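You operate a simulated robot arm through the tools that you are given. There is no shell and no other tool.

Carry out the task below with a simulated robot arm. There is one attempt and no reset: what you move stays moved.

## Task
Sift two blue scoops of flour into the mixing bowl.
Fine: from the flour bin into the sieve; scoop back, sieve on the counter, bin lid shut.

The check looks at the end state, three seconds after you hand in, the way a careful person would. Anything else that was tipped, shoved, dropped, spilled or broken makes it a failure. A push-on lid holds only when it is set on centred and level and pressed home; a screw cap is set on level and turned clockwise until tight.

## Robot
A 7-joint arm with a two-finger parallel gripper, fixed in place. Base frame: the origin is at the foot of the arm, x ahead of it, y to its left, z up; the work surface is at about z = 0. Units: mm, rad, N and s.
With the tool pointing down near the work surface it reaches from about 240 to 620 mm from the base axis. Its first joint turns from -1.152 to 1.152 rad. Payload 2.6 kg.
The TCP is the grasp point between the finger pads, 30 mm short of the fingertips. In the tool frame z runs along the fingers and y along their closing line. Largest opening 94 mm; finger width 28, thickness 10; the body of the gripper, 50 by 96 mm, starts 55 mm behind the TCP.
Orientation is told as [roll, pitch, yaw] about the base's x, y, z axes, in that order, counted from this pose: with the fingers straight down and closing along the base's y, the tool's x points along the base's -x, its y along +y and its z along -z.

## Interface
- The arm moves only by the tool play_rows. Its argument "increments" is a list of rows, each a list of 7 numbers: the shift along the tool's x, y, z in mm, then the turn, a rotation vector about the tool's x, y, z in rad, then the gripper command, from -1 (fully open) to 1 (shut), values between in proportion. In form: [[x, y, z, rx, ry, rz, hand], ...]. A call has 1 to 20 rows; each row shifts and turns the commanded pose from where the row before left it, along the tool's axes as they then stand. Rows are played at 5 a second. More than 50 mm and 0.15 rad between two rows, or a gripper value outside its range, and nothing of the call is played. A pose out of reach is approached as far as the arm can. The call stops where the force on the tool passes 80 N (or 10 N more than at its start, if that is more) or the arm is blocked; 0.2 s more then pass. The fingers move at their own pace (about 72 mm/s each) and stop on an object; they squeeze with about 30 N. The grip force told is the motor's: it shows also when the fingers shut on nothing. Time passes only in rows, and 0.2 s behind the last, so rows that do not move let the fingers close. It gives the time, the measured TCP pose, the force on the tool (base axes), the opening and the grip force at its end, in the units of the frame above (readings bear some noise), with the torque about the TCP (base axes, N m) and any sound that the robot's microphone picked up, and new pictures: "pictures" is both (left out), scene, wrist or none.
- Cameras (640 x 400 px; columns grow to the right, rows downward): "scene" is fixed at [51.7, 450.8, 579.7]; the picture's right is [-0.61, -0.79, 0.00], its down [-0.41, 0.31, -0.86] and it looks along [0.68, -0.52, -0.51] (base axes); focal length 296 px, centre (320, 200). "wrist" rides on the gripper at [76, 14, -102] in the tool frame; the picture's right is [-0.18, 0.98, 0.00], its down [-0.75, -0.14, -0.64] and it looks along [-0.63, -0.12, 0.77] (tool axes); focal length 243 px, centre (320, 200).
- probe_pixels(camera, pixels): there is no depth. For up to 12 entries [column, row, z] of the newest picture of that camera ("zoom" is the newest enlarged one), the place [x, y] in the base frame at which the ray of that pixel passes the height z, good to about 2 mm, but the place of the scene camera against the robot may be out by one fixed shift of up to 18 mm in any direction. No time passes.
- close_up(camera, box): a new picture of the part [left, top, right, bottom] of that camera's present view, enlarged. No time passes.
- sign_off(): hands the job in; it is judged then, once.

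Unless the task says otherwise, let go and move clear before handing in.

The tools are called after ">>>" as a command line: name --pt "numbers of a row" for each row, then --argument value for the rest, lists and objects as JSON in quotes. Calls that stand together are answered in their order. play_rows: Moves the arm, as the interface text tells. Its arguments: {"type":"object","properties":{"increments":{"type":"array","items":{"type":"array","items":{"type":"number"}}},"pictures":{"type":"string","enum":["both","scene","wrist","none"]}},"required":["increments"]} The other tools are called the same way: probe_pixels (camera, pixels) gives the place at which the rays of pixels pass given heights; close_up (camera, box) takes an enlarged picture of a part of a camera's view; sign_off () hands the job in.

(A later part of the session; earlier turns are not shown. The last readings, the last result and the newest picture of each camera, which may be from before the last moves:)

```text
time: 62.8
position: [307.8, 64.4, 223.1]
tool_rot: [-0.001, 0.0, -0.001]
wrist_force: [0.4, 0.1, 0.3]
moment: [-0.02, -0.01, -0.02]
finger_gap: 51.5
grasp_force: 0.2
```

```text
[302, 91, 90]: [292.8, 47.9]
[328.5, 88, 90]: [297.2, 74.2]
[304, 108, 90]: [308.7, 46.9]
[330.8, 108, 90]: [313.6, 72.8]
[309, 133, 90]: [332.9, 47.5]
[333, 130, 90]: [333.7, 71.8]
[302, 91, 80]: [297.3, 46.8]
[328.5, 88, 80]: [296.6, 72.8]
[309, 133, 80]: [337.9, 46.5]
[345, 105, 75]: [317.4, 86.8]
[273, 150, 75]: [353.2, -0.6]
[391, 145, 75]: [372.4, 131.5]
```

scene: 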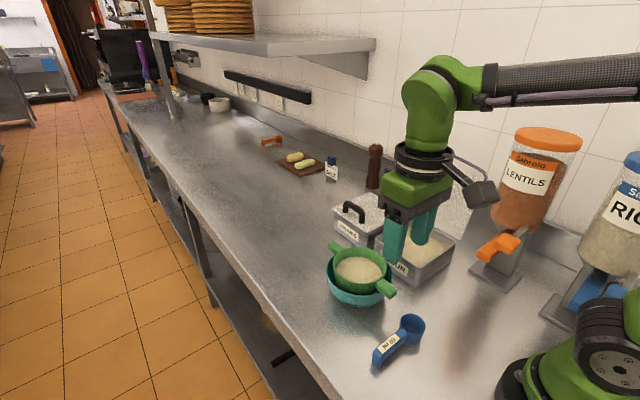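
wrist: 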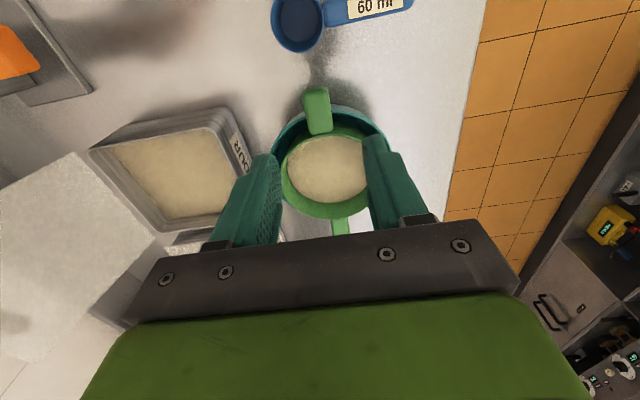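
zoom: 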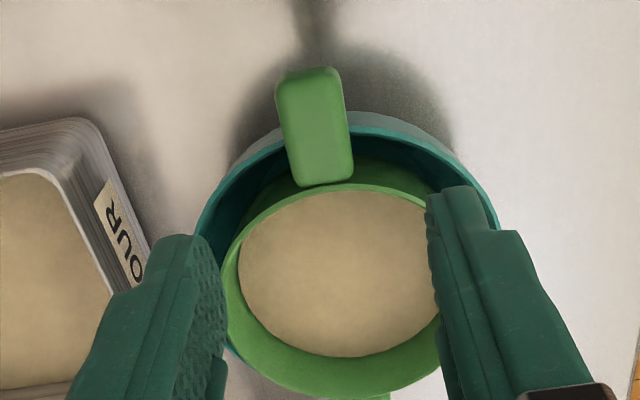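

Handle measures y 47.5–73 (centre 60), x 294–335, with its top at z≈78. I'll descend with the fingertips only slightly below the handle, clear of the bowl rim, then grip.

>>> play_rows --pt "0 -1.5 40 0 0 0 -0.1" --pt "0 -1.5 40 0 0 0 -0.1" --pt "0 -1.4 40 0 0 0 -0.1" --pt "0.8 0 8 0 0 0 -0.1" --pt "0 0 0 0 0 0 -0.1"

>>> close_up --camera "scene" --box '[310, 220, 430, 320]'

>>> close_up --camera "wrist" --box '[220, 60, 420, 220]'

```text
time: 64.0
position: [306.8, 60.3, 95.1]
tool_rot: [0.0, -0.001, 0.0]
wrist_force: [-0.1, -0.5, 0.1]
moment: [0.01, -0.02, 0.02]
finger_gap: 51.9
grasp_force: 0.1
```

scene: 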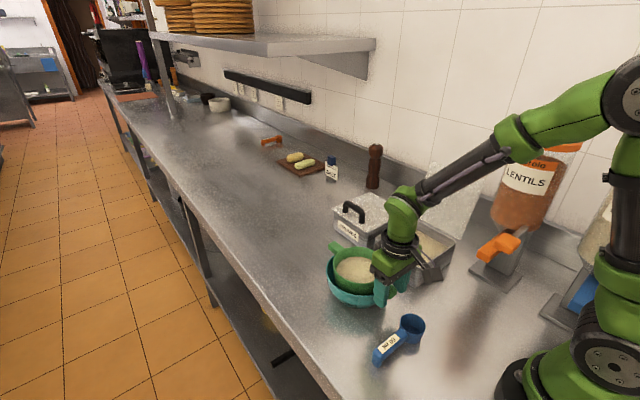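
wrist: 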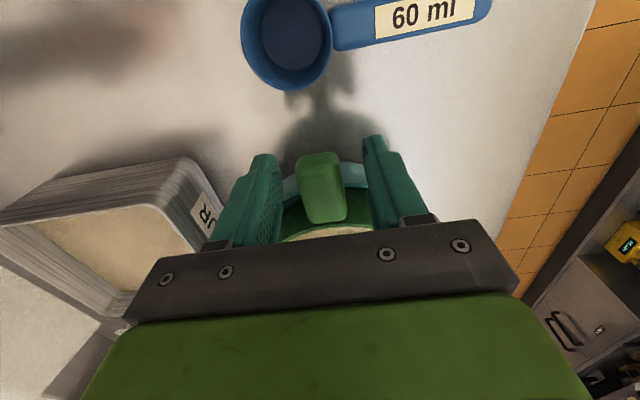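

```text
4.00 times, centred on (370, 270) of scene
```

zoom: 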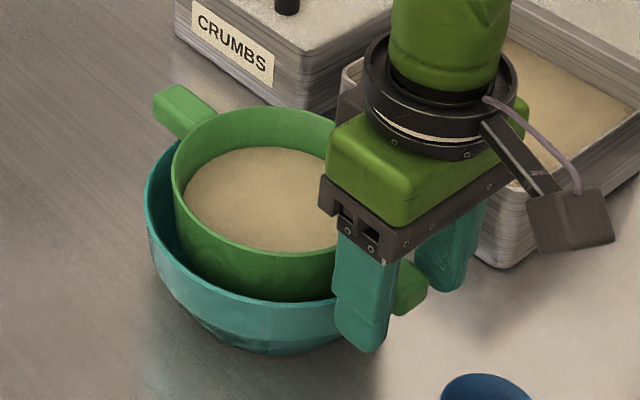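

```text
2.50 times, centred on (320, 140) of wrist
```

zoom: 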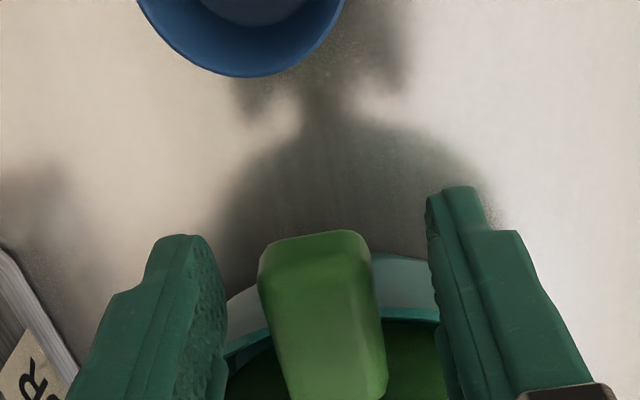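

The handle sits between the fingers. I'll lower 3 mm more and close on it.

>>> play_rows --pt "0 -0.5 3.5 0 0 0 -0.1" --pt "0 0 0 0 0 0 0.2" --pt "0 0 0 0 0 0 0.5" --pt "0 0 0 0 0 0 1" --pt "0 0 0 0 0 0 1"

>>> close_up --camera "scene" --box '[310, 220, 430, 320]'

```text
time: 65.2
position: [306.0, 59.5, 91.7]
tool_rot: [0.0, 0.0, 0.002]
wrist_force: [0.2, -0.4, 0.3]
moment: [0.0, 0.16, 0.0]
finger_gap: 29.7
grasp_force: 30.7
```

scene: 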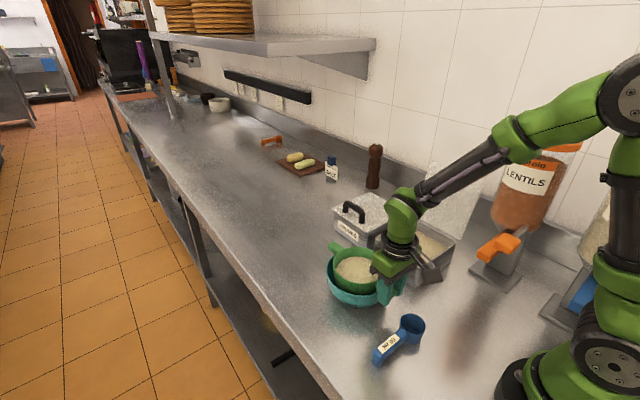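
wrist: 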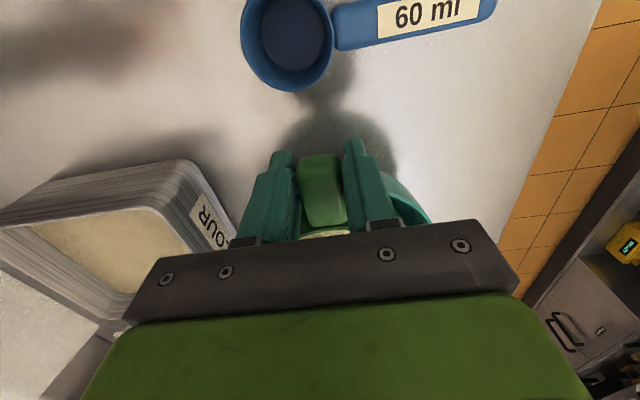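

```text
4.00 times, centred on (370, 270) of scene
```

zoom: 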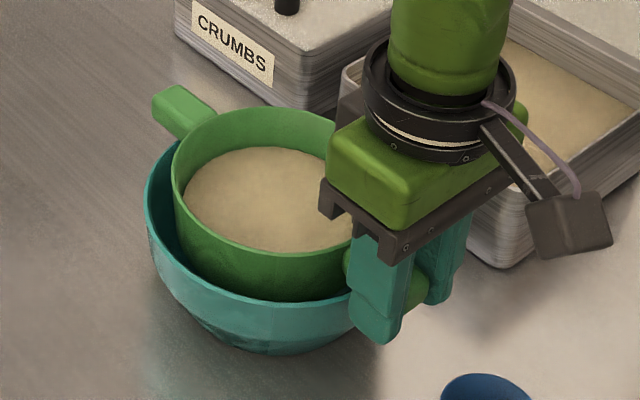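

Handle is gripped (gap 29.7 mm, 30 N). I'll lift slightly, 8 mm, and check that the sieve stays level and the bowl stays put.

>>> play_rows --pt "0 0 -2 0 0 0 1" --pt "0 0 -3 0 0 0 1" --pt "0 0 -3 0 0 0 1" --pt "0 0 0 0 0 0 1"

>>> close_up --camera "scene" --box '[310, 220, 430, 320]'

```text
time: 66.2
position: [306.7, 59.7, 100.9]
tool_rot: [0.0, -0.001, 0.001]
wrist_force: [-1.0, -0.2, -1.2]
moment: [0.01, 0.12, 0.01]
finger_gap: 29.6
grasp_force: 30.0
```

scene: 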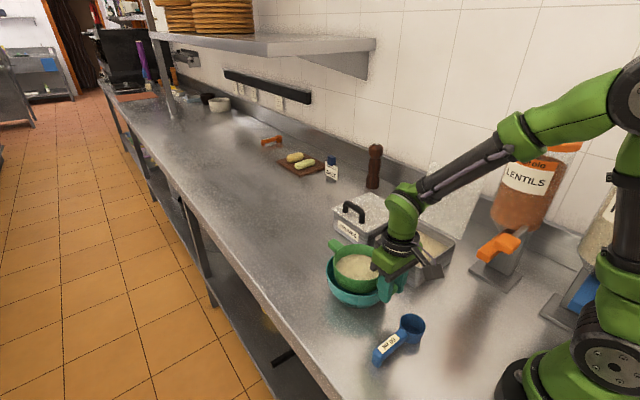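
wrist: 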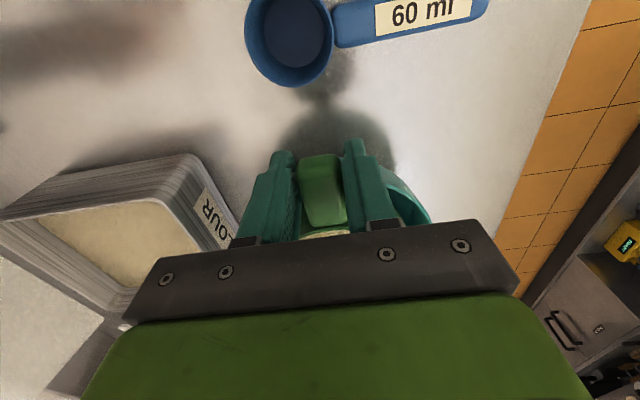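

```text
4.00 times, centred on (370, 270) of scene
```

zoom: 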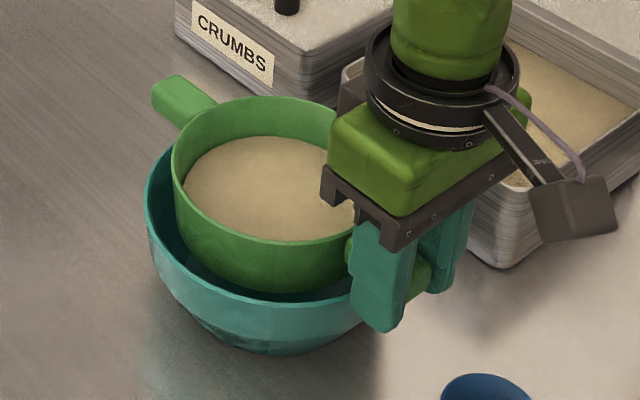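

The sieve lifts level and the bowl hasn't moved. I'll raise it another 12 mm, so its base is about at the bowl rim, and start shaking gently side to side over the bowl.

>>> play_rows --pt "0 0 -6 0 0 0 1" --pt "0 0 -6 0 0 0 1" --pt "0 6 0 0 0 0 1" --pt "0 -12 0 0 0 0 1" --pt "0 12 0 0 0 0 1" --pt "0 -12 0 0 0 0 1" --pt "0 12 0 0 0 0 1" --pt "0 -12 0 0 0 0 1" --pt "0 6 0 0 0 0 1"

>>> close_up --camera "scene" --box '[310, 220, 430, 320]'

```text
time: 68.2
position: [306.5, 61.1, 112.6]
tool_rot: [0.001, 0.0, 0.0]
wrist_force: [0.4, -0.2, -1.6]
moment: [0.0, 0.17, 0.01]
finger_gap: 29.7
grasp_force: 29.6
```

scene: 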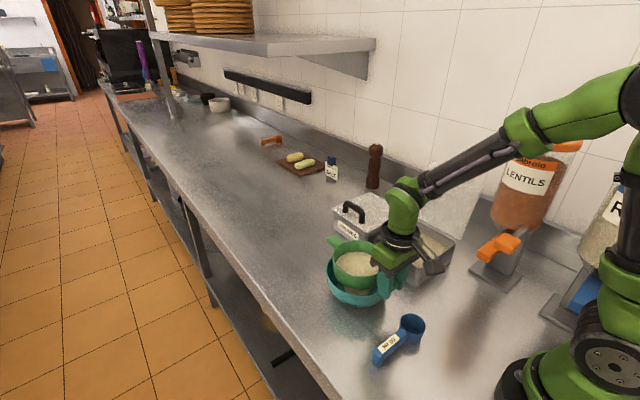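
wrist: 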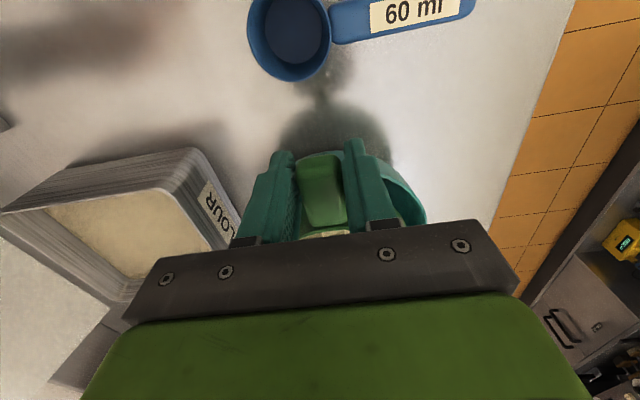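

```text
4.00 times, centred on (370, 270) of scene
```

zoom: 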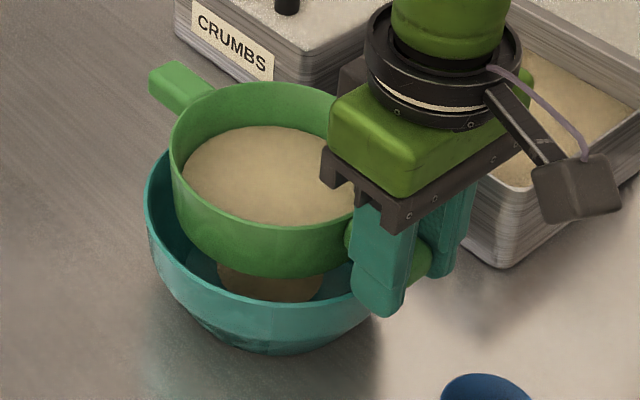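

It works: flour shows in the bowl below (zoom ~270,285) and none outside. I'll keep shaking with the same amplitude.

>>> play_rows --pt "0 6 0 0 0 0 1" --pt "0 -12 0 0 0 0 1" --pt "0 12 0 0 0 0 1" --pt "0 -12 0 0 0 0 1" --pt "0 12 0 0 0 0 1" --pt "0 -12 0 0 0 0 1" --pt "0 12 0 0 0 0 1" --pt "0 -12 0 0 0 0 1" --pt "0 12 0 0 0 0 1" --pt "0 -12 0 0 0 0 1" --pt "0 12 0 0 0 0 1" --pt "0 -12 0 0 0 0 1" --pt "0 12 0 0 0 0 1" --pt "0 -12 0 0 0 0 1" --pt "0 12 0 0 0 0 1" --pt "0 -12 0 0 0 0 1" --pt "0 12 0 0 0 0 1" --pt "0 -12 0 0 0 0 1" --pt "0 6 0 0 0 0 1" --pictures "scene"

>>> close_up --camera "scene" --box '[310, 220, 430, 320]'

```text
time: 72.2
position: [306.3, 60.6, 113.0]
tool_rot: [-0.001, -0.001, 0.0]
wrist_force: [0.0, -0.6, -1.3]
moment: [-0.02, 0.14, 0.01]
finger_gap: 29.9
grasp_force: 29.7
```

scene: 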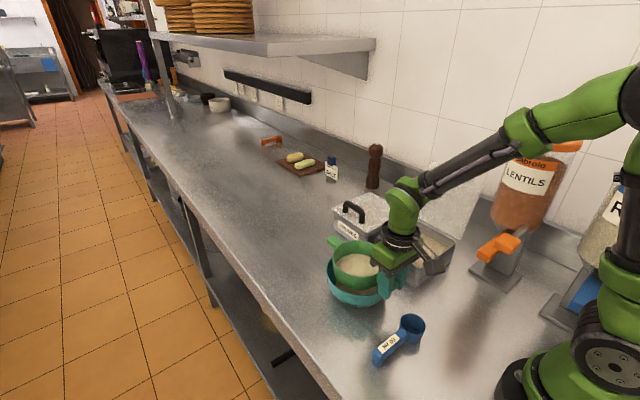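

```text
4.00 times, centred on (370, 270) of scene
```

zoom: 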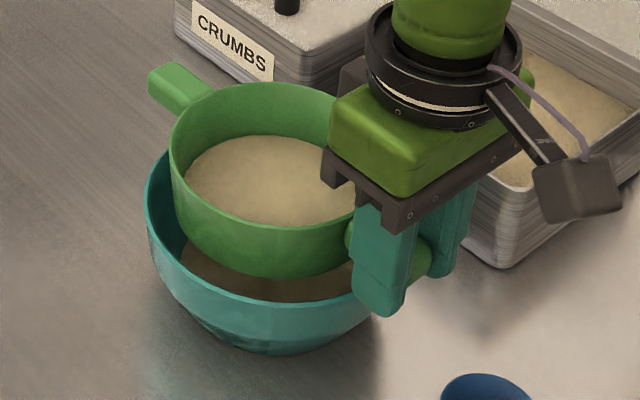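

The bowl's flour layer is growing and the sieve's level is falling. I'll continue shaking.

>>> play_rows --pt "0 6 0 0 0 0 1" --pt "0 -12 0 0 0 0 1" --pt "0 12 0 0 0 0 1" --pt "0 -12 0 0 0 0 1" --pt "0 12 0 0 0 0 1" --pt "0 -12 0 0 0 0 1" --pt "0 12 0 0 0 0 1" --pt "0 -12 0 0 0 0 1" --pt "0 12 0 0 0 0 1" --pt "0 -12 0 0 0 0 1" --pt "0 12 0 0 0 0 1" --pt "0 -12 0 0 0 0 1" --pt "0 12 0 0 0 0 1" --pt "0 -12 0 0 0 0 1" --pt "0 12 0 0 0 0 1" --pt "0 -12 0 0 0 0 1" --pt "0 12 0 0 0 0 1" --pt "0 -12 0 0 0 0 1" --pt "0 6 0 0 0 0 1" --pictures "none"

>>> play_rows --pt "0 6 0 0 0 0 1" --pt "0 -12 0 0 0 0 1" --pt "0 12 0 0 0 0 1" --pt "0 -12 0 0 0 0 1" --pt "0 12 0 0 0 0 1" --pt "0 -12 0 0 0 0 1" --pt "0 12 0 0 0 0 1" --pt "0 -12 0 0 0 0 1" --pt "0 12 0 0 0 0 1" --pt "0 -12 0 0 0 0 1" --pt "0 12 0 0 0 0 1" --pt "0 -12 0 0 0 0 1" --pt "0 12 0 0 0 0 1" --pt "0 -12 0 0 0 0 1" --pt "0 12 0 0 0 0 1" --pt "0 -12 0 0 0 0 1" --pt "0 12 0 0 0 0 1" --pt "0 -12 0 0 0 0 1" --pt "0 6 0 0 0 0 1" --pictures "scene"

>>> close_up --camera "scene" --box '[310, 220, 430, 320]'

```text
time: 76.2
position: [306.6, 60.1, 111.3]
tool_rot: [0.0, 0.0, 0.0]
wrist_force: [-0.8, -0.9, -1.5]
moment: [-0.02, 0.17, 0.0]
finger_gap: 29.8
grasp_force: 29.9
```

```text
time: 80.2
position: [305.8, 61.2, 112.7]
tool_rot: [-0.001, 0.0, -0.001]
wrist_force: [-1.0, 0.7, -2.4]
moment: [0.0, 0.13, -0.01]
finger_gap: 29.7
grasp_force: 29.9
```

scene: 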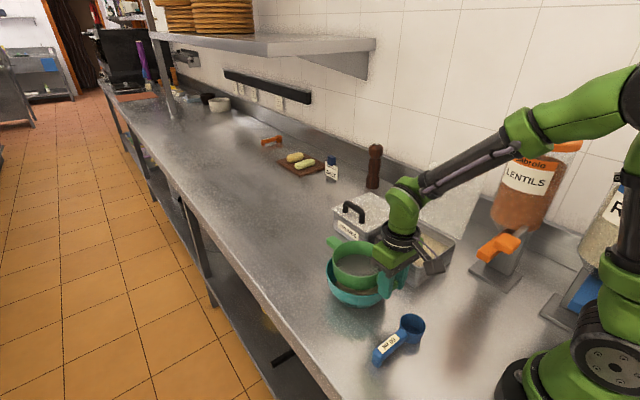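

```text
4.00 times, centred on (370, 270) of scene
```

zoom: 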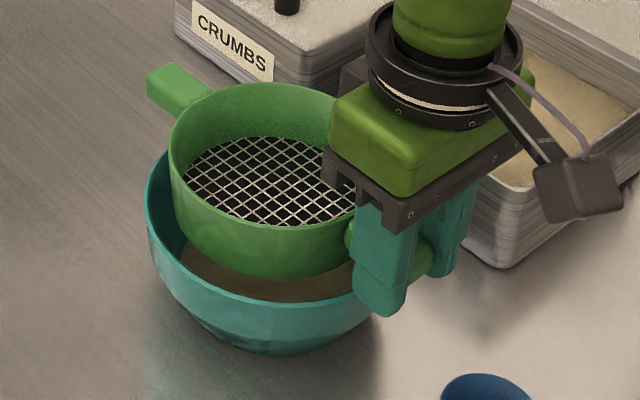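

The mesh is fully visible and clear, with all the flour in the bowl. A few extra shakes for any remnant, then I'll raise the sieve straight up clear of the bowl.

>>> play_rows --pt "0 6 0 0 0 0 1" --pt "0 -12 0 0 0 0 1" --pt "0 12 0 0 0 0 1" --pt "0 -12 0 0 0 0 1" --pt "0 12 0 0 0 0 1" --pt "0 -12 0 0 0 0 1" --pt "0 12 0 0 0 0 1" --pt "0 -12 0 0 0 0 1" --pt "0 6 0 0 0 0 1" --pt "0 0 0 0 0 0 1" --pt "0 0 0 0 0 0 1" --pt "0 0 -20 0 0 0 1" --pt "0 0 -25 0 0 0 1" --pt "0 0 -25 0 0 0 1" --pt "0 0 -10 0 0 0 1" --pt "0 0 0 0 0 0 1"

>>> close_up --camera "scene" --box '[290, 200, 430, 320]'

```text
time: 83.6
position: [306.5, 58.8, 192.6]
tool_rot: [0.0, -0.002, 0.0]
wrist_force: [0.3, -0.1, -2.3]
moment: [0.0, 0.16, -0.02]
finger_gap: 29.9
grasp_force: 30.1
```

scene: 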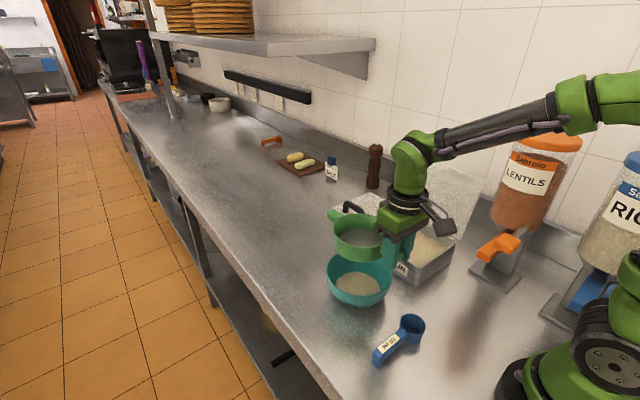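
wrist: 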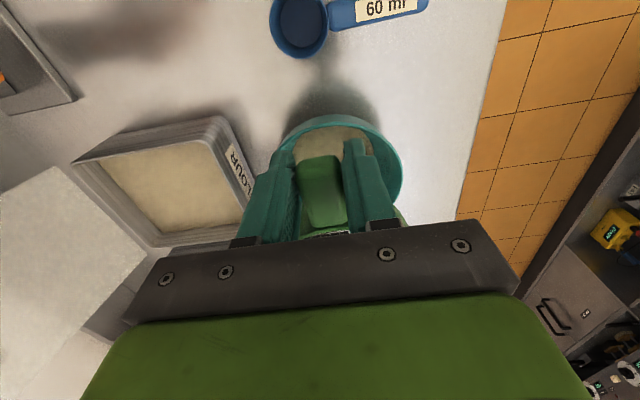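

```text
3.33 times, centred on (360, 260) of scene
```

zoom: 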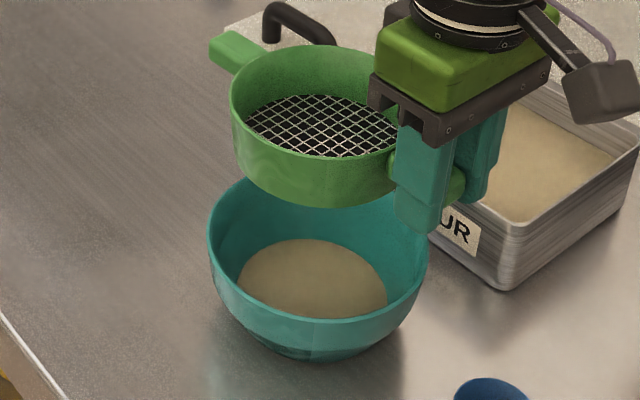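

The flour lies in the bowl and the sieve is clean. I'll carry the sieve forward (+x) past the bowl over bare counter.

>>> play_rows --pt "-20 0 0 0 0 0 1" --pt "-40 0 0 0 0 0 1" --pt "-40 0 0 0 0 0 1" --pt "-40 0 0 0 0 0 1" --pt "-40 0 0 0 0 0 1" --pt "-20 0 0 0 0 0 1" --pt "0 0 0 0 0 0 1"

>>> close_up --camera "scene" --box '[260, 160, 420, 310]'

```text
time: 85.2
position: [507.8, 59.5, 190.3]
tool_rot: [-0.002, 0.0, -0.001]
wrist_force: [-0.4, -0.1, -1.2]
moment: [-0.03, 0.12, -0.01]
finger_gap: 29.7
grasp_force: 29.9
```

scene: 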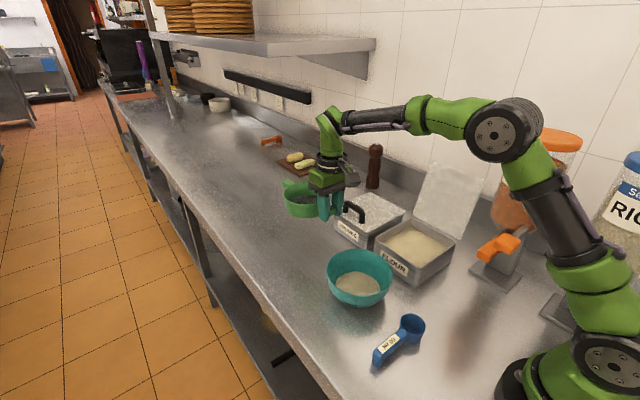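
wrist: 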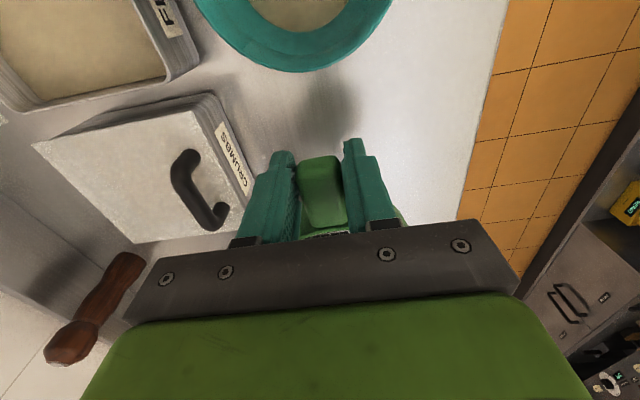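

```text
2.67 times, centred on (340, 235) of scene
```

zoom: 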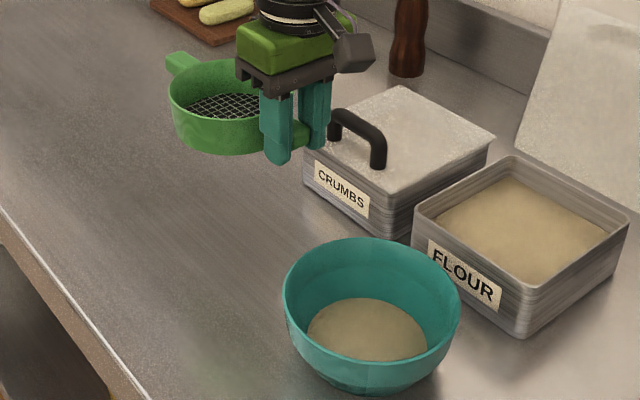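

The spot below is clear; bowl rim and crumbs bin are well away. I'll lower most of the way, then step down until it touches.

>>> play_rows --pt "0 0 40 0 0 0 1" --pt "0 0 40 0 0 0 1" --pt "0 0 30 0 0 0 1" --pt "0 0 0 0 0 0 1"

>>> close_up --camera "scene" --box '[260, 160, 420, 310]'

```text
time: 86.2
position: [506.9, 59.1, 80.8]
tool_rot: [-0.001, 0.001, -0.001]
wrist_force: [0.9, -0.4, -1.6]
moment: [-0.02, 0.13, -0.02]
finger_gap: 29.4
grasp_force: 29.7
```

scene: 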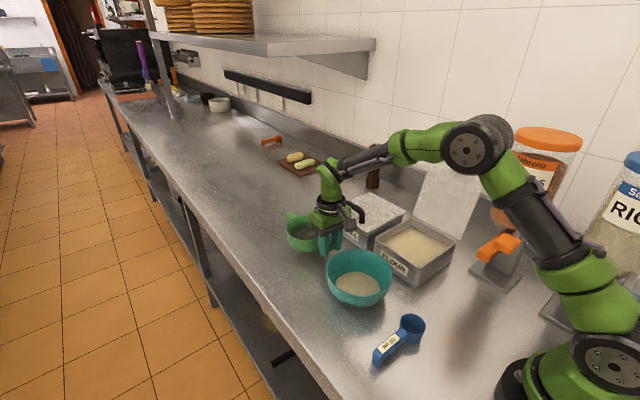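
wrist: 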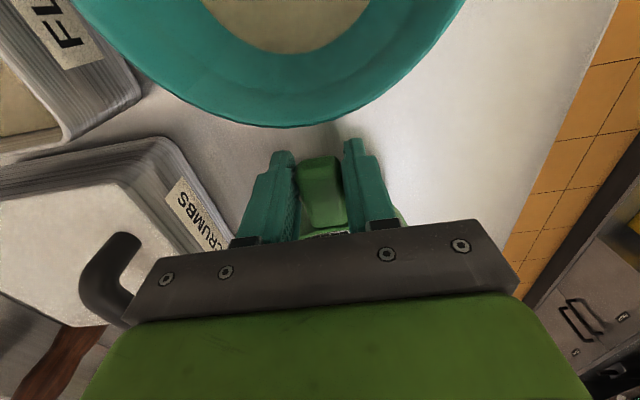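

```text
2.67 times, centred on (340, 235) of scene
```

zoom: 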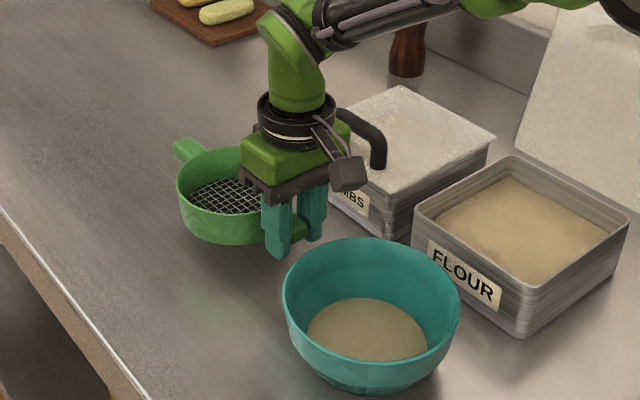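

>>> play_rows --pt "0 0 6 0 0 0 1" --pt "0 0 6 0 0 0 1" --pt "0 0 4 0 0 0 1" --pt "0 0 0 0 0 0 1" --pictures "none"

>>> close_up --camera "scene" --box '[270, 190, 360, 270]'

```text
time: 87.2
position: [507.3, 60.4, 65.8]
tool_rot: [0.0, -0.001, -0.001]
wrist_force: [-0.2, -0.3, -1.2]
moment: [-0.02, 0.16, 0.01]
finger_gap: 29.8
grasp_force: 30.1
```

```text
5.00 times, centred on (315, 230) of scene
```

zoom: 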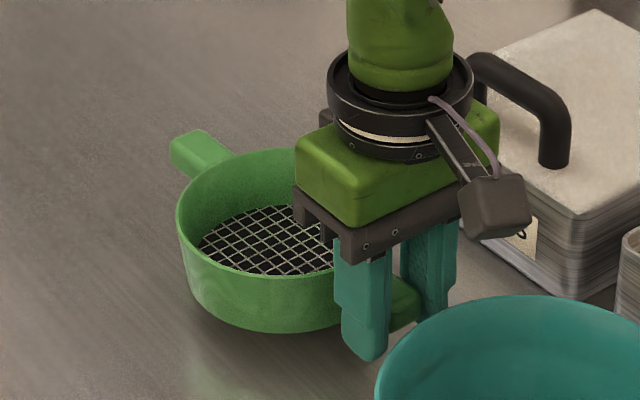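

>>> play_rows --pt "0 0 3 0 0 0 1" --pt "0 0 3 0 0 0 1" --pt "0 0 0 0 0 0 1" --pictures "none"

>>> play_rows --pt "0 0 2 0 0 0 1" --pt "0 0 2 0 0 0 1" --pt "0 0 0 0 0 0 1" --pictures "none"

```text
time: 88.0
position: [508.0, 60.1, 59.5]
tool_rot: [-0.001, -0.001, 0.002]
wrist_force: [-0.3, -0.2, -2.0]
moment: [0.0, 0.14, -0.01]
finger_gap: 29.5
grasp_force: 30.1
```

```text
time: 88.8
position: [507.7, 60.2, 55.3]
tool_rot: [0.002, 0.001, 0.0]
wrist_force: [0.3, -0.5, -1.3]
moment: [0.01, 0.16, 0.0]
finger_gap: 29.5
grasp_force: 30.0
```

>>> play_rows --pt "0 0 2 0 0 0 1" --pt "0 0 0 0 0 0 1" --pictures "none"

>>> play_rows --pt "0 0 2 0 0 0 1" --pt "0 0 0 0 0 0 1" --pictures "none"

>>> close_up --camera "scene" --box '[270, 190, 360, 270]'

```text
time: 89.4
position: [507.0, 58.6, 54.5]
tool_rot: [-0.001, 0.0, 0.0]
wrist_force: [-0.4, 0.2, -1.7]
moment: [-0.03, 0.19, -0.01]
finger_gap: 29.9
grasp_force: 29.7
```

```text
time: 90.0
position: [506.8, 60.4, 52.7]
tool_rot: [0.0, 0.002, 0.0]
wrist_force: [0.4, 0.2, -0.2]
moment: [0.03, 0.15, -0.02]
finger_gap: 29.8
grasp_force: 30.0
```

```text
5.00 times, centred on (315, 230) of scene
```

zoom: 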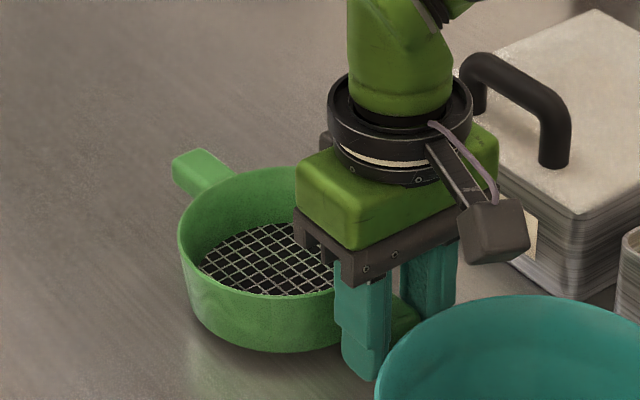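

>>> play_rows --pt "0 0 2 0 0 0 1" --pt "0 0 0 0 0 0 1" --pictures "none"

>>> play_rows --pt "0 0 2 0 0 0 1" --pt "0 0 0 0 0 0 1" --pictures "none"

```text
time: 90.6
position: [506.5, 59.6, 51.4]
tool_rot: [0.0, -0.001, 0.001]
wrist_force: [-1.3, 0.2, -1.7]
moment: [-0.01, 0.16, 0.0]
finger_gap: 30.0
grasp_force: 30.3
```

```text
time: 91.2
position: [506.9, 60.9, 47.8]
tool_rot: [-0.001, -0.001, 0.0]
wrist_force: [0.3, 0.3, -3.2]
moment: [0.0, 0.19, -0.02]
finger_gap: 29.6
grasp_force: 31.0
```

>>> play_rows --pt "0 0 2 0 0 0 1" --pt "0 0 0 0 0 0 1" --pictures "none"

>>> play_rows --pt "0 0 2 0 0 0 1" --pt "0 0 0 0 0 0 1" --pictures "wrist"

>>> close_up --camera "scene" --box '[270, 190, 360, 270]'

```text
time: 91.8
position: [506.2, 60.3, 46.2]
tool_rot: [0.0, -0.001, -0.001]
wrist_force: [0.1, -0.5, -1.6]
moment: [-0.02, 0.14, 0.01]
finger_gap: 29.8
grasp_force: 29.7
```

```text
time: 92.4
position: [506.9, 60.0, 44.7]
tool_rot: [0.001, 0.0, 0.001]
wrist_force: [-0.8, 0.7, -0.7]
moment: [0.0, 0.14, 0.01]
finger_gap: 29.7
grasp_force: 29.8
```

wrist: 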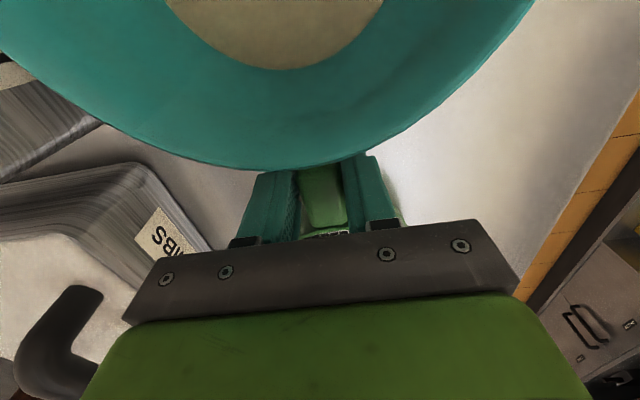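

```text
5.00 times, centred on (315, 230) of scene
```

zoom: 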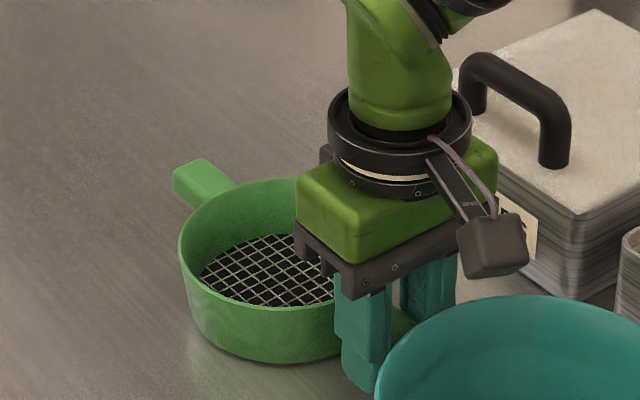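

>>> play_rows --pt "0 0 2 0 0 0 1" --pt "0 0 0 0 0 0 1" --pictures "none"

>>> play_rows --pt "0 0 2 0 0 0 1" --pt "0 0 0 0 0 0 1" --pictures "none"

```text
time: 93.0
position: [507.3, 60.0, 43.3]
tool_rot: [-0.001, -0.004, -0.001]
wrist_force: [-2.4, 1.0, 5.5]
moment: [0.01, -0.91, 0.05]
finger_gap: 29.7
grasp_force: 29.8
```

```text
time: 93.6
position: [507.8, 59.0, 41.2]
tool_rot: [0.0, -0.001, -0.003]
wrist_force: [-4.3, -0.8, 15.9]
moment: [0.02, -0.54, -0.05]
finger_gap: 29.9
grasp_force: 30.0
```

Contact: 15.9 N at z≈41, so the sieve is seated on the counter. I'll ease off 1 mm and release slowly.

>>> play_rows --pt "0 0 -1 0 0 0 1" --pt "0 0 0 0 0 0 0.3" --pt "0 0 0 0 0 0 0.1" --pt "0 0 0 0 0 0 -0.1" --pt "0 0 0 0 0 0 -0.1" --pictures "scene"

>>> close_up --camera "scene" --box '[270, 190, 360, 270]'

```text
time: 94.8
position: [505.4, 59.5, 42.2]
tool_rot: [0.0, -0.002, -0.001]
wrist_force: [1.1, -0.8, 0.5]
moment: [0.01, -0.02, -0.01]
finger_gap: 51.7
grasp_force: 0.1
```

scene: 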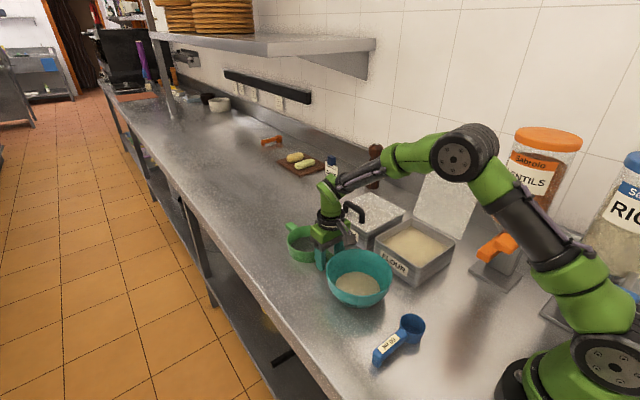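

```text
5.00 times, centred on (315, 230) of scene
```

zoom: 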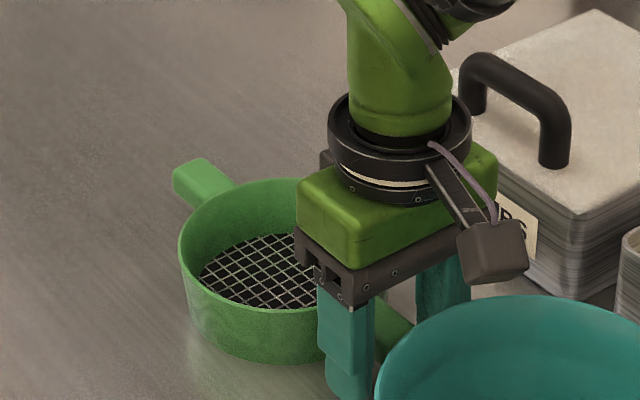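

The sieve stands free on the counter (gap 51.7, grip force 0). I'll rise straight up and then view the lid area.

>>> play_rows --pt "0 0 -10 0 0 0 -0.1" --pt "0 0 -30 0 0 0 -0.1" --pt "0 0 -40 0 0 0 -0.1" --pt "0 0 -45 0 0 0 -0.1" --pt "0 0 -45 0 0 0 -0.1" --pt "0 0 -45 0 0 0 -0.1" --pt "0 0 -45 0 0 0 -0.1" --pt "25 -25 -10 0 0 0 -0.1" --pt "25 -25 -10 0 0 0 -0.1" --pt "25 -25 0 0 0 0 -0.1" --pt "25 -25 0 0 0 0 -0.1" --pt "0 0 0 0 0 0 -0.1"

>>> close_up --camera "scene" --box '[270, 190, 400, 310]'

>>> close_up --camera "scene" --box '[370, 140, 510, 290]'

```text
time: 97.4
position: [404.6, -42.2, 323.2]
tool_rot: [0.002, -0.002, -0.001]
wrist_force: [-0.9, 0.1, -0.2]
moment: [0.02, -0.01, 0.03]
finger_gap: 51.7
grasp_force: 0.1
```

scene: 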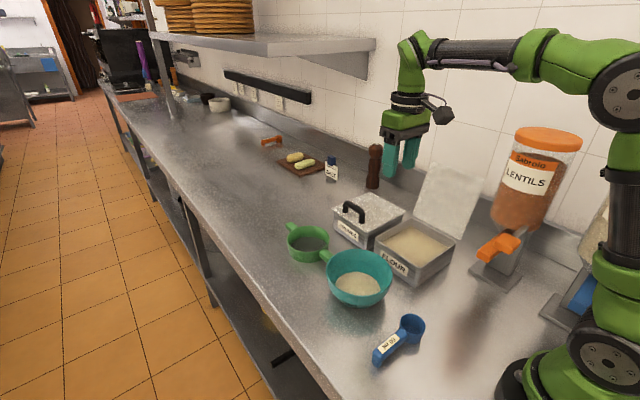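
wrist: 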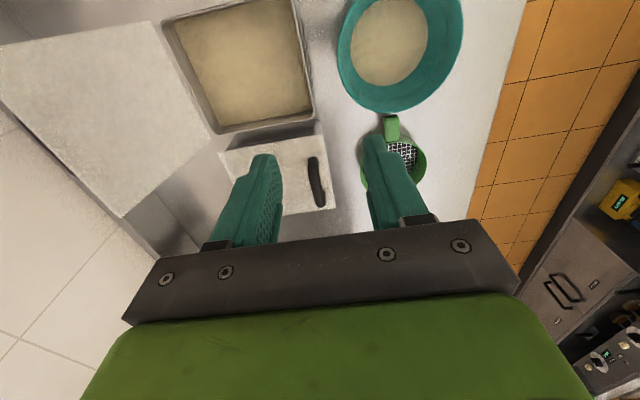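

```text
3.33 times, centred on (335, 250) of scene
```

zoom: 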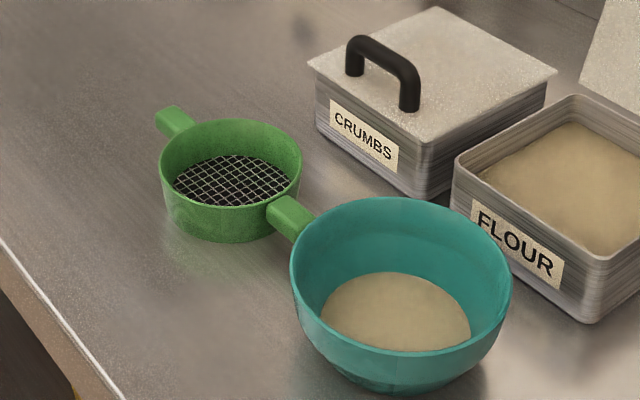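

```text
2.67 times, centred on (440, 215) of scene
```

zoom: 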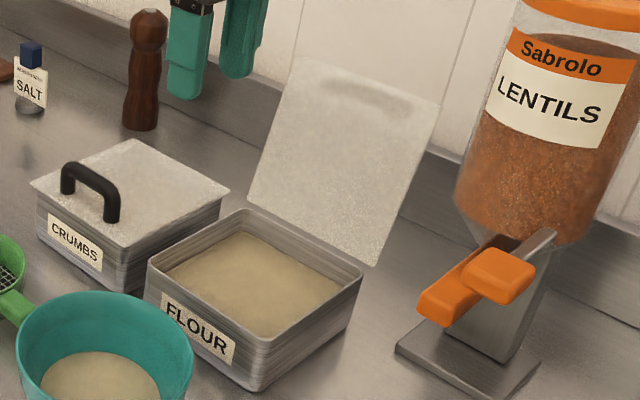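

Sieve, bowl and scoop all stand in place. I'll move over the bin to get a good wrist view of the lid's top edge.

>>> play_rows --pt "6 -27 -5 0 0 0 -0.1" --pt "6 -27 -5 0 0 0 -0.1" --pt "0 -27 -5 0 0 0 -0.1" --pt "0 -27 -5 0 0 0 -0.1" --pt "0 0 0 0 0 0 -0.1"

>>> close_up --camera "wrist" --box '[60, 0, 340, 220]'

```text
time: 98.6
position: [393.9, -149.1, 342.2]
tool_rot: [0.001, 0.001, 0.001]
wrist_force: [0.0, 0.8, -0.3]
moment: [-0.03, -0.02, 0.0]
finger_gap: 51.4
grasp_force: 0.1
```

scene: 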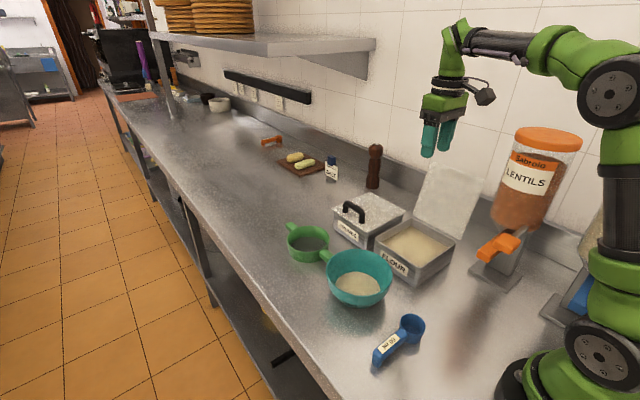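
wrist: 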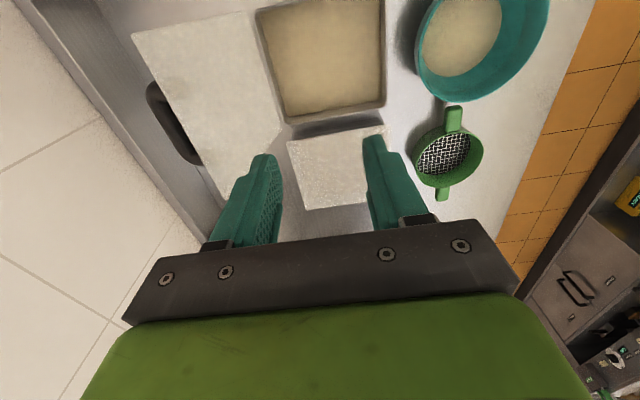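

```text
1.82 times, centred on (200, 110) of wrist
```

zoom: 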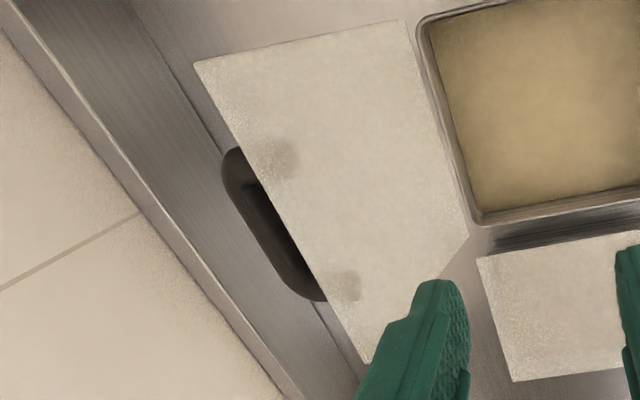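

>>> probe_pixels --camera "wrist" --pixels '[[131.3, 34.6, 235], [225.8, 199, 235], [131.3, 34.6, 220], [225.8, 199, 220], [131.3, 34.6, 250], [225.8, 199, 250], [246.7, 11, 70], [281.3, 129.2, 70], [246.7, 11, 80], [281.3, 129.2, 80], [150, 90, 200], [200, 162, 200]]'

```text
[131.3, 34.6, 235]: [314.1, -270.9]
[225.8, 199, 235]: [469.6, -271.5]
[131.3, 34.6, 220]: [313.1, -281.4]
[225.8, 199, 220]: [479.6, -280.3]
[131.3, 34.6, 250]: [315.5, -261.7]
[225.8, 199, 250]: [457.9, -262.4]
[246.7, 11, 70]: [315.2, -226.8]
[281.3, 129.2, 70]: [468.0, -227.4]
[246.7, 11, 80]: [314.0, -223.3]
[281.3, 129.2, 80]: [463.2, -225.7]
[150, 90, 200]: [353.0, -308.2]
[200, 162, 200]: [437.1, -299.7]
```

Lid geometry: hinge line y≈-226, z≈72; free edge y≈-269, z≈238; x 315–470; its handle is on the back, a bit below the edge. I'll straddle the free edge with the fingers, one behind and one in front, so I can tip it forward and lower it under control.

>>> play_rows --pt "0 -40 0 0 0 0 -0.1" --pt "0 -40 0 0 0 0 -0.1" --pt "0 -39 0 0 0 0 -0.1" --pt "0 0 25 0 0 0 -0.1" --pt "0 0 20 0 0 0 -0.1" --pt "0 0 0 0 0 0 -0.1"

>>> close_up --camera "scene" --box '[390, 110, 510, 200]'

```text
time: 100.0
position: [393.7, -269.0, 296.6]
tool_rot: [0.0, 0.0, 0.001]
wrist_force: [-0.2, -0.2, -0.2]
moment: [0.03, 0.0, 0.02]
finger_gap: 51.5
grasp_force: 0.1
```

scene: 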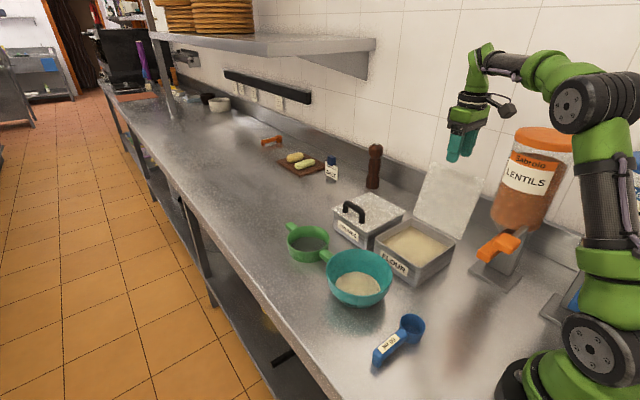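
wrist: 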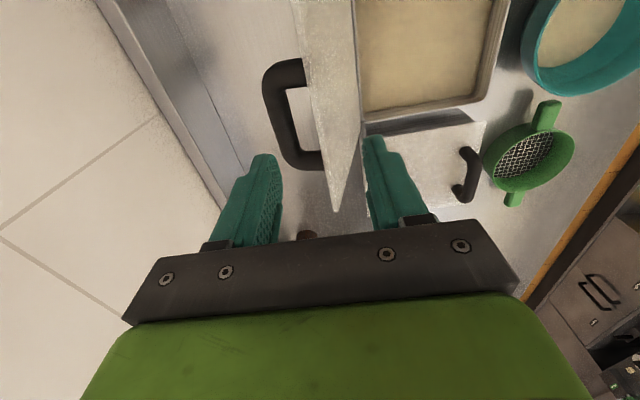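

```text
4.44 times, centred on (450, 155) of scene
```

zoom: 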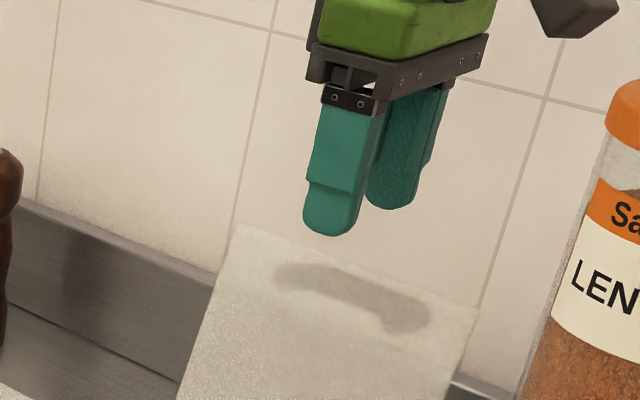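

>>> probe_pixels --camera "wrist" --pixels '[[275, 110, 200], [275, 110, 210], [300, 65, 200], [318, 160, 200], [325, 130, 238], [334, 190, 238], [312, 80, 238]]'

>>> close_up --camera "wrist" --box '[220, 20, 400, 240]'

```text
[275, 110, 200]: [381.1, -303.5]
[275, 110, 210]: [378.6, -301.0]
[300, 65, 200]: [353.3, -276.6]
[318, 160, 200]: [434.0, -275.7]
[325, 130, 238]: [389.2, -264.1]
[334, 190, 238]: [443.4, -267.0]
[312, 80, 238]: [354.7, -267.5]
```

```text
1.82 times, centred on (310, 130) of wrist
```

zoom: 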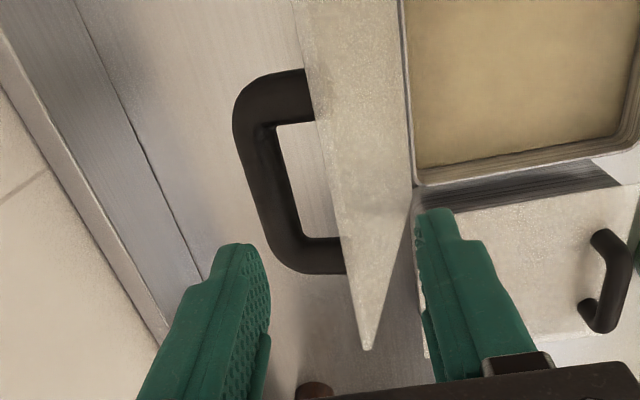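

The free edge (y≈-266) is centred between the fingers. I'll lower so the tips are ~12 mm below the edge, above the handle, then narrow the gap to 24 mm without gripping.

>>> play_rows --pt "0 1 20 0 0 0 -0.1" --pt "0 1 12 0 0 0 -0.1" --pt "0 0 8 0 0 0 -0.1" --pt "0 0 0 0 0 0 0.2" --pt "0 0 0 0 0 0 0.45" --pt "0 0 0 0 0 0 0.45"

>>> close_up --camera "scene" --box '[390, 110, 510, 200]'

```text
time: 101.4
position: [395.2, -266.2, 255.8]
tool_rot: [0.002, 0.0, 0.0]
wrist_force: [0.4, -0.4, 0.0]
moment: [-0.02, 0.0, 0.01]
finger_gap: 25.8
grasp_force: 0.1
```

scene: 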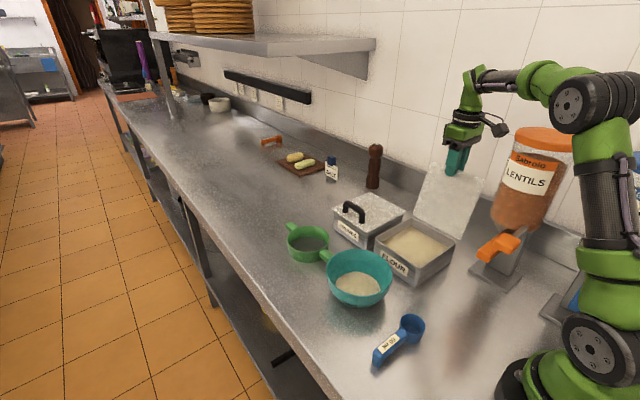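
wrist: 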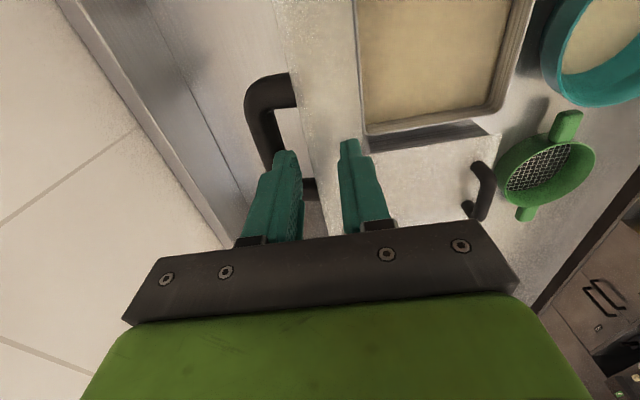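

```text
4.44 times, centred on (450, 155) of scene
```

zoom: 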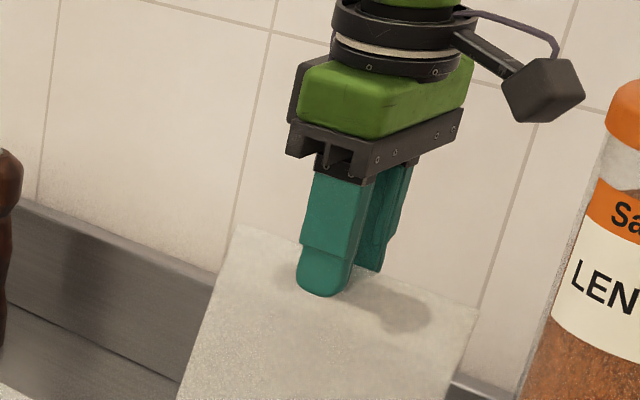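

The lid edge is between the fingers with no contact force. I'll push it forward gently.

>>> play_rows --pt "0 9 -0.5 0 0 0 0.45" --pt "0 9 -0.5 0 0 0 0.45" --pt "0 9 -0.5 0 0 0 0.45" --pt "0 10 -0.5 0 0 0 0.45" --pt "0 0 0 0 0 0 0.45"

>>> close_up --camera "scene" --box '[380, 120, 510, 250]'

```text
time: 102.6
position: [395.1, -228.6, 258.1]
tool_rot: [0.001, -0.001, 0.001]
wrist_force: [0.6, -0.3, -0.3]
moment: [0.01, -0.02, 0.02]
finger_gap: 25.8
grasp_force: 0.6
```

scene: 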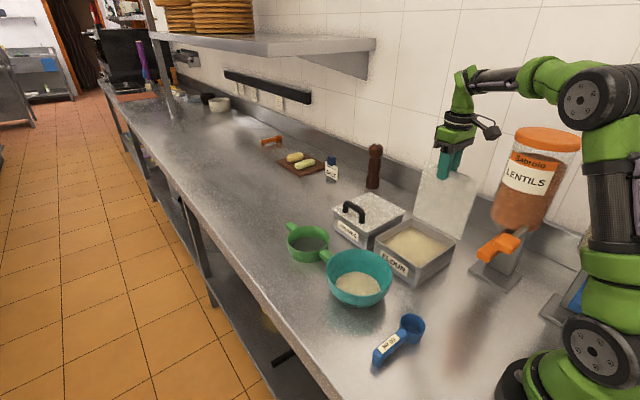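
wrist: 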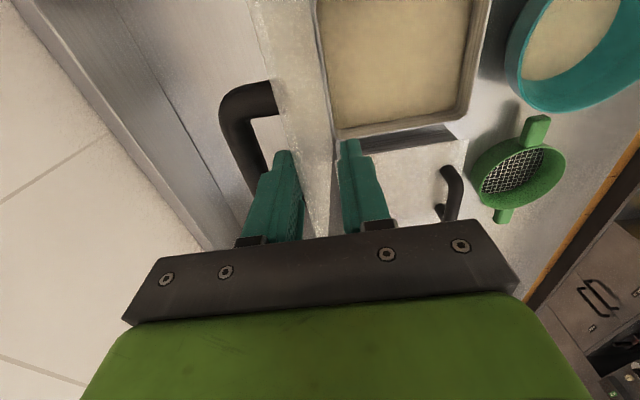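

```text
3.08 times, centred on (445, 185) of scene
```

zoom: 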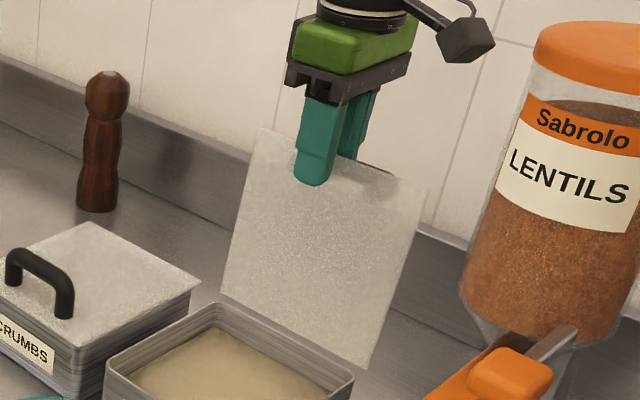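

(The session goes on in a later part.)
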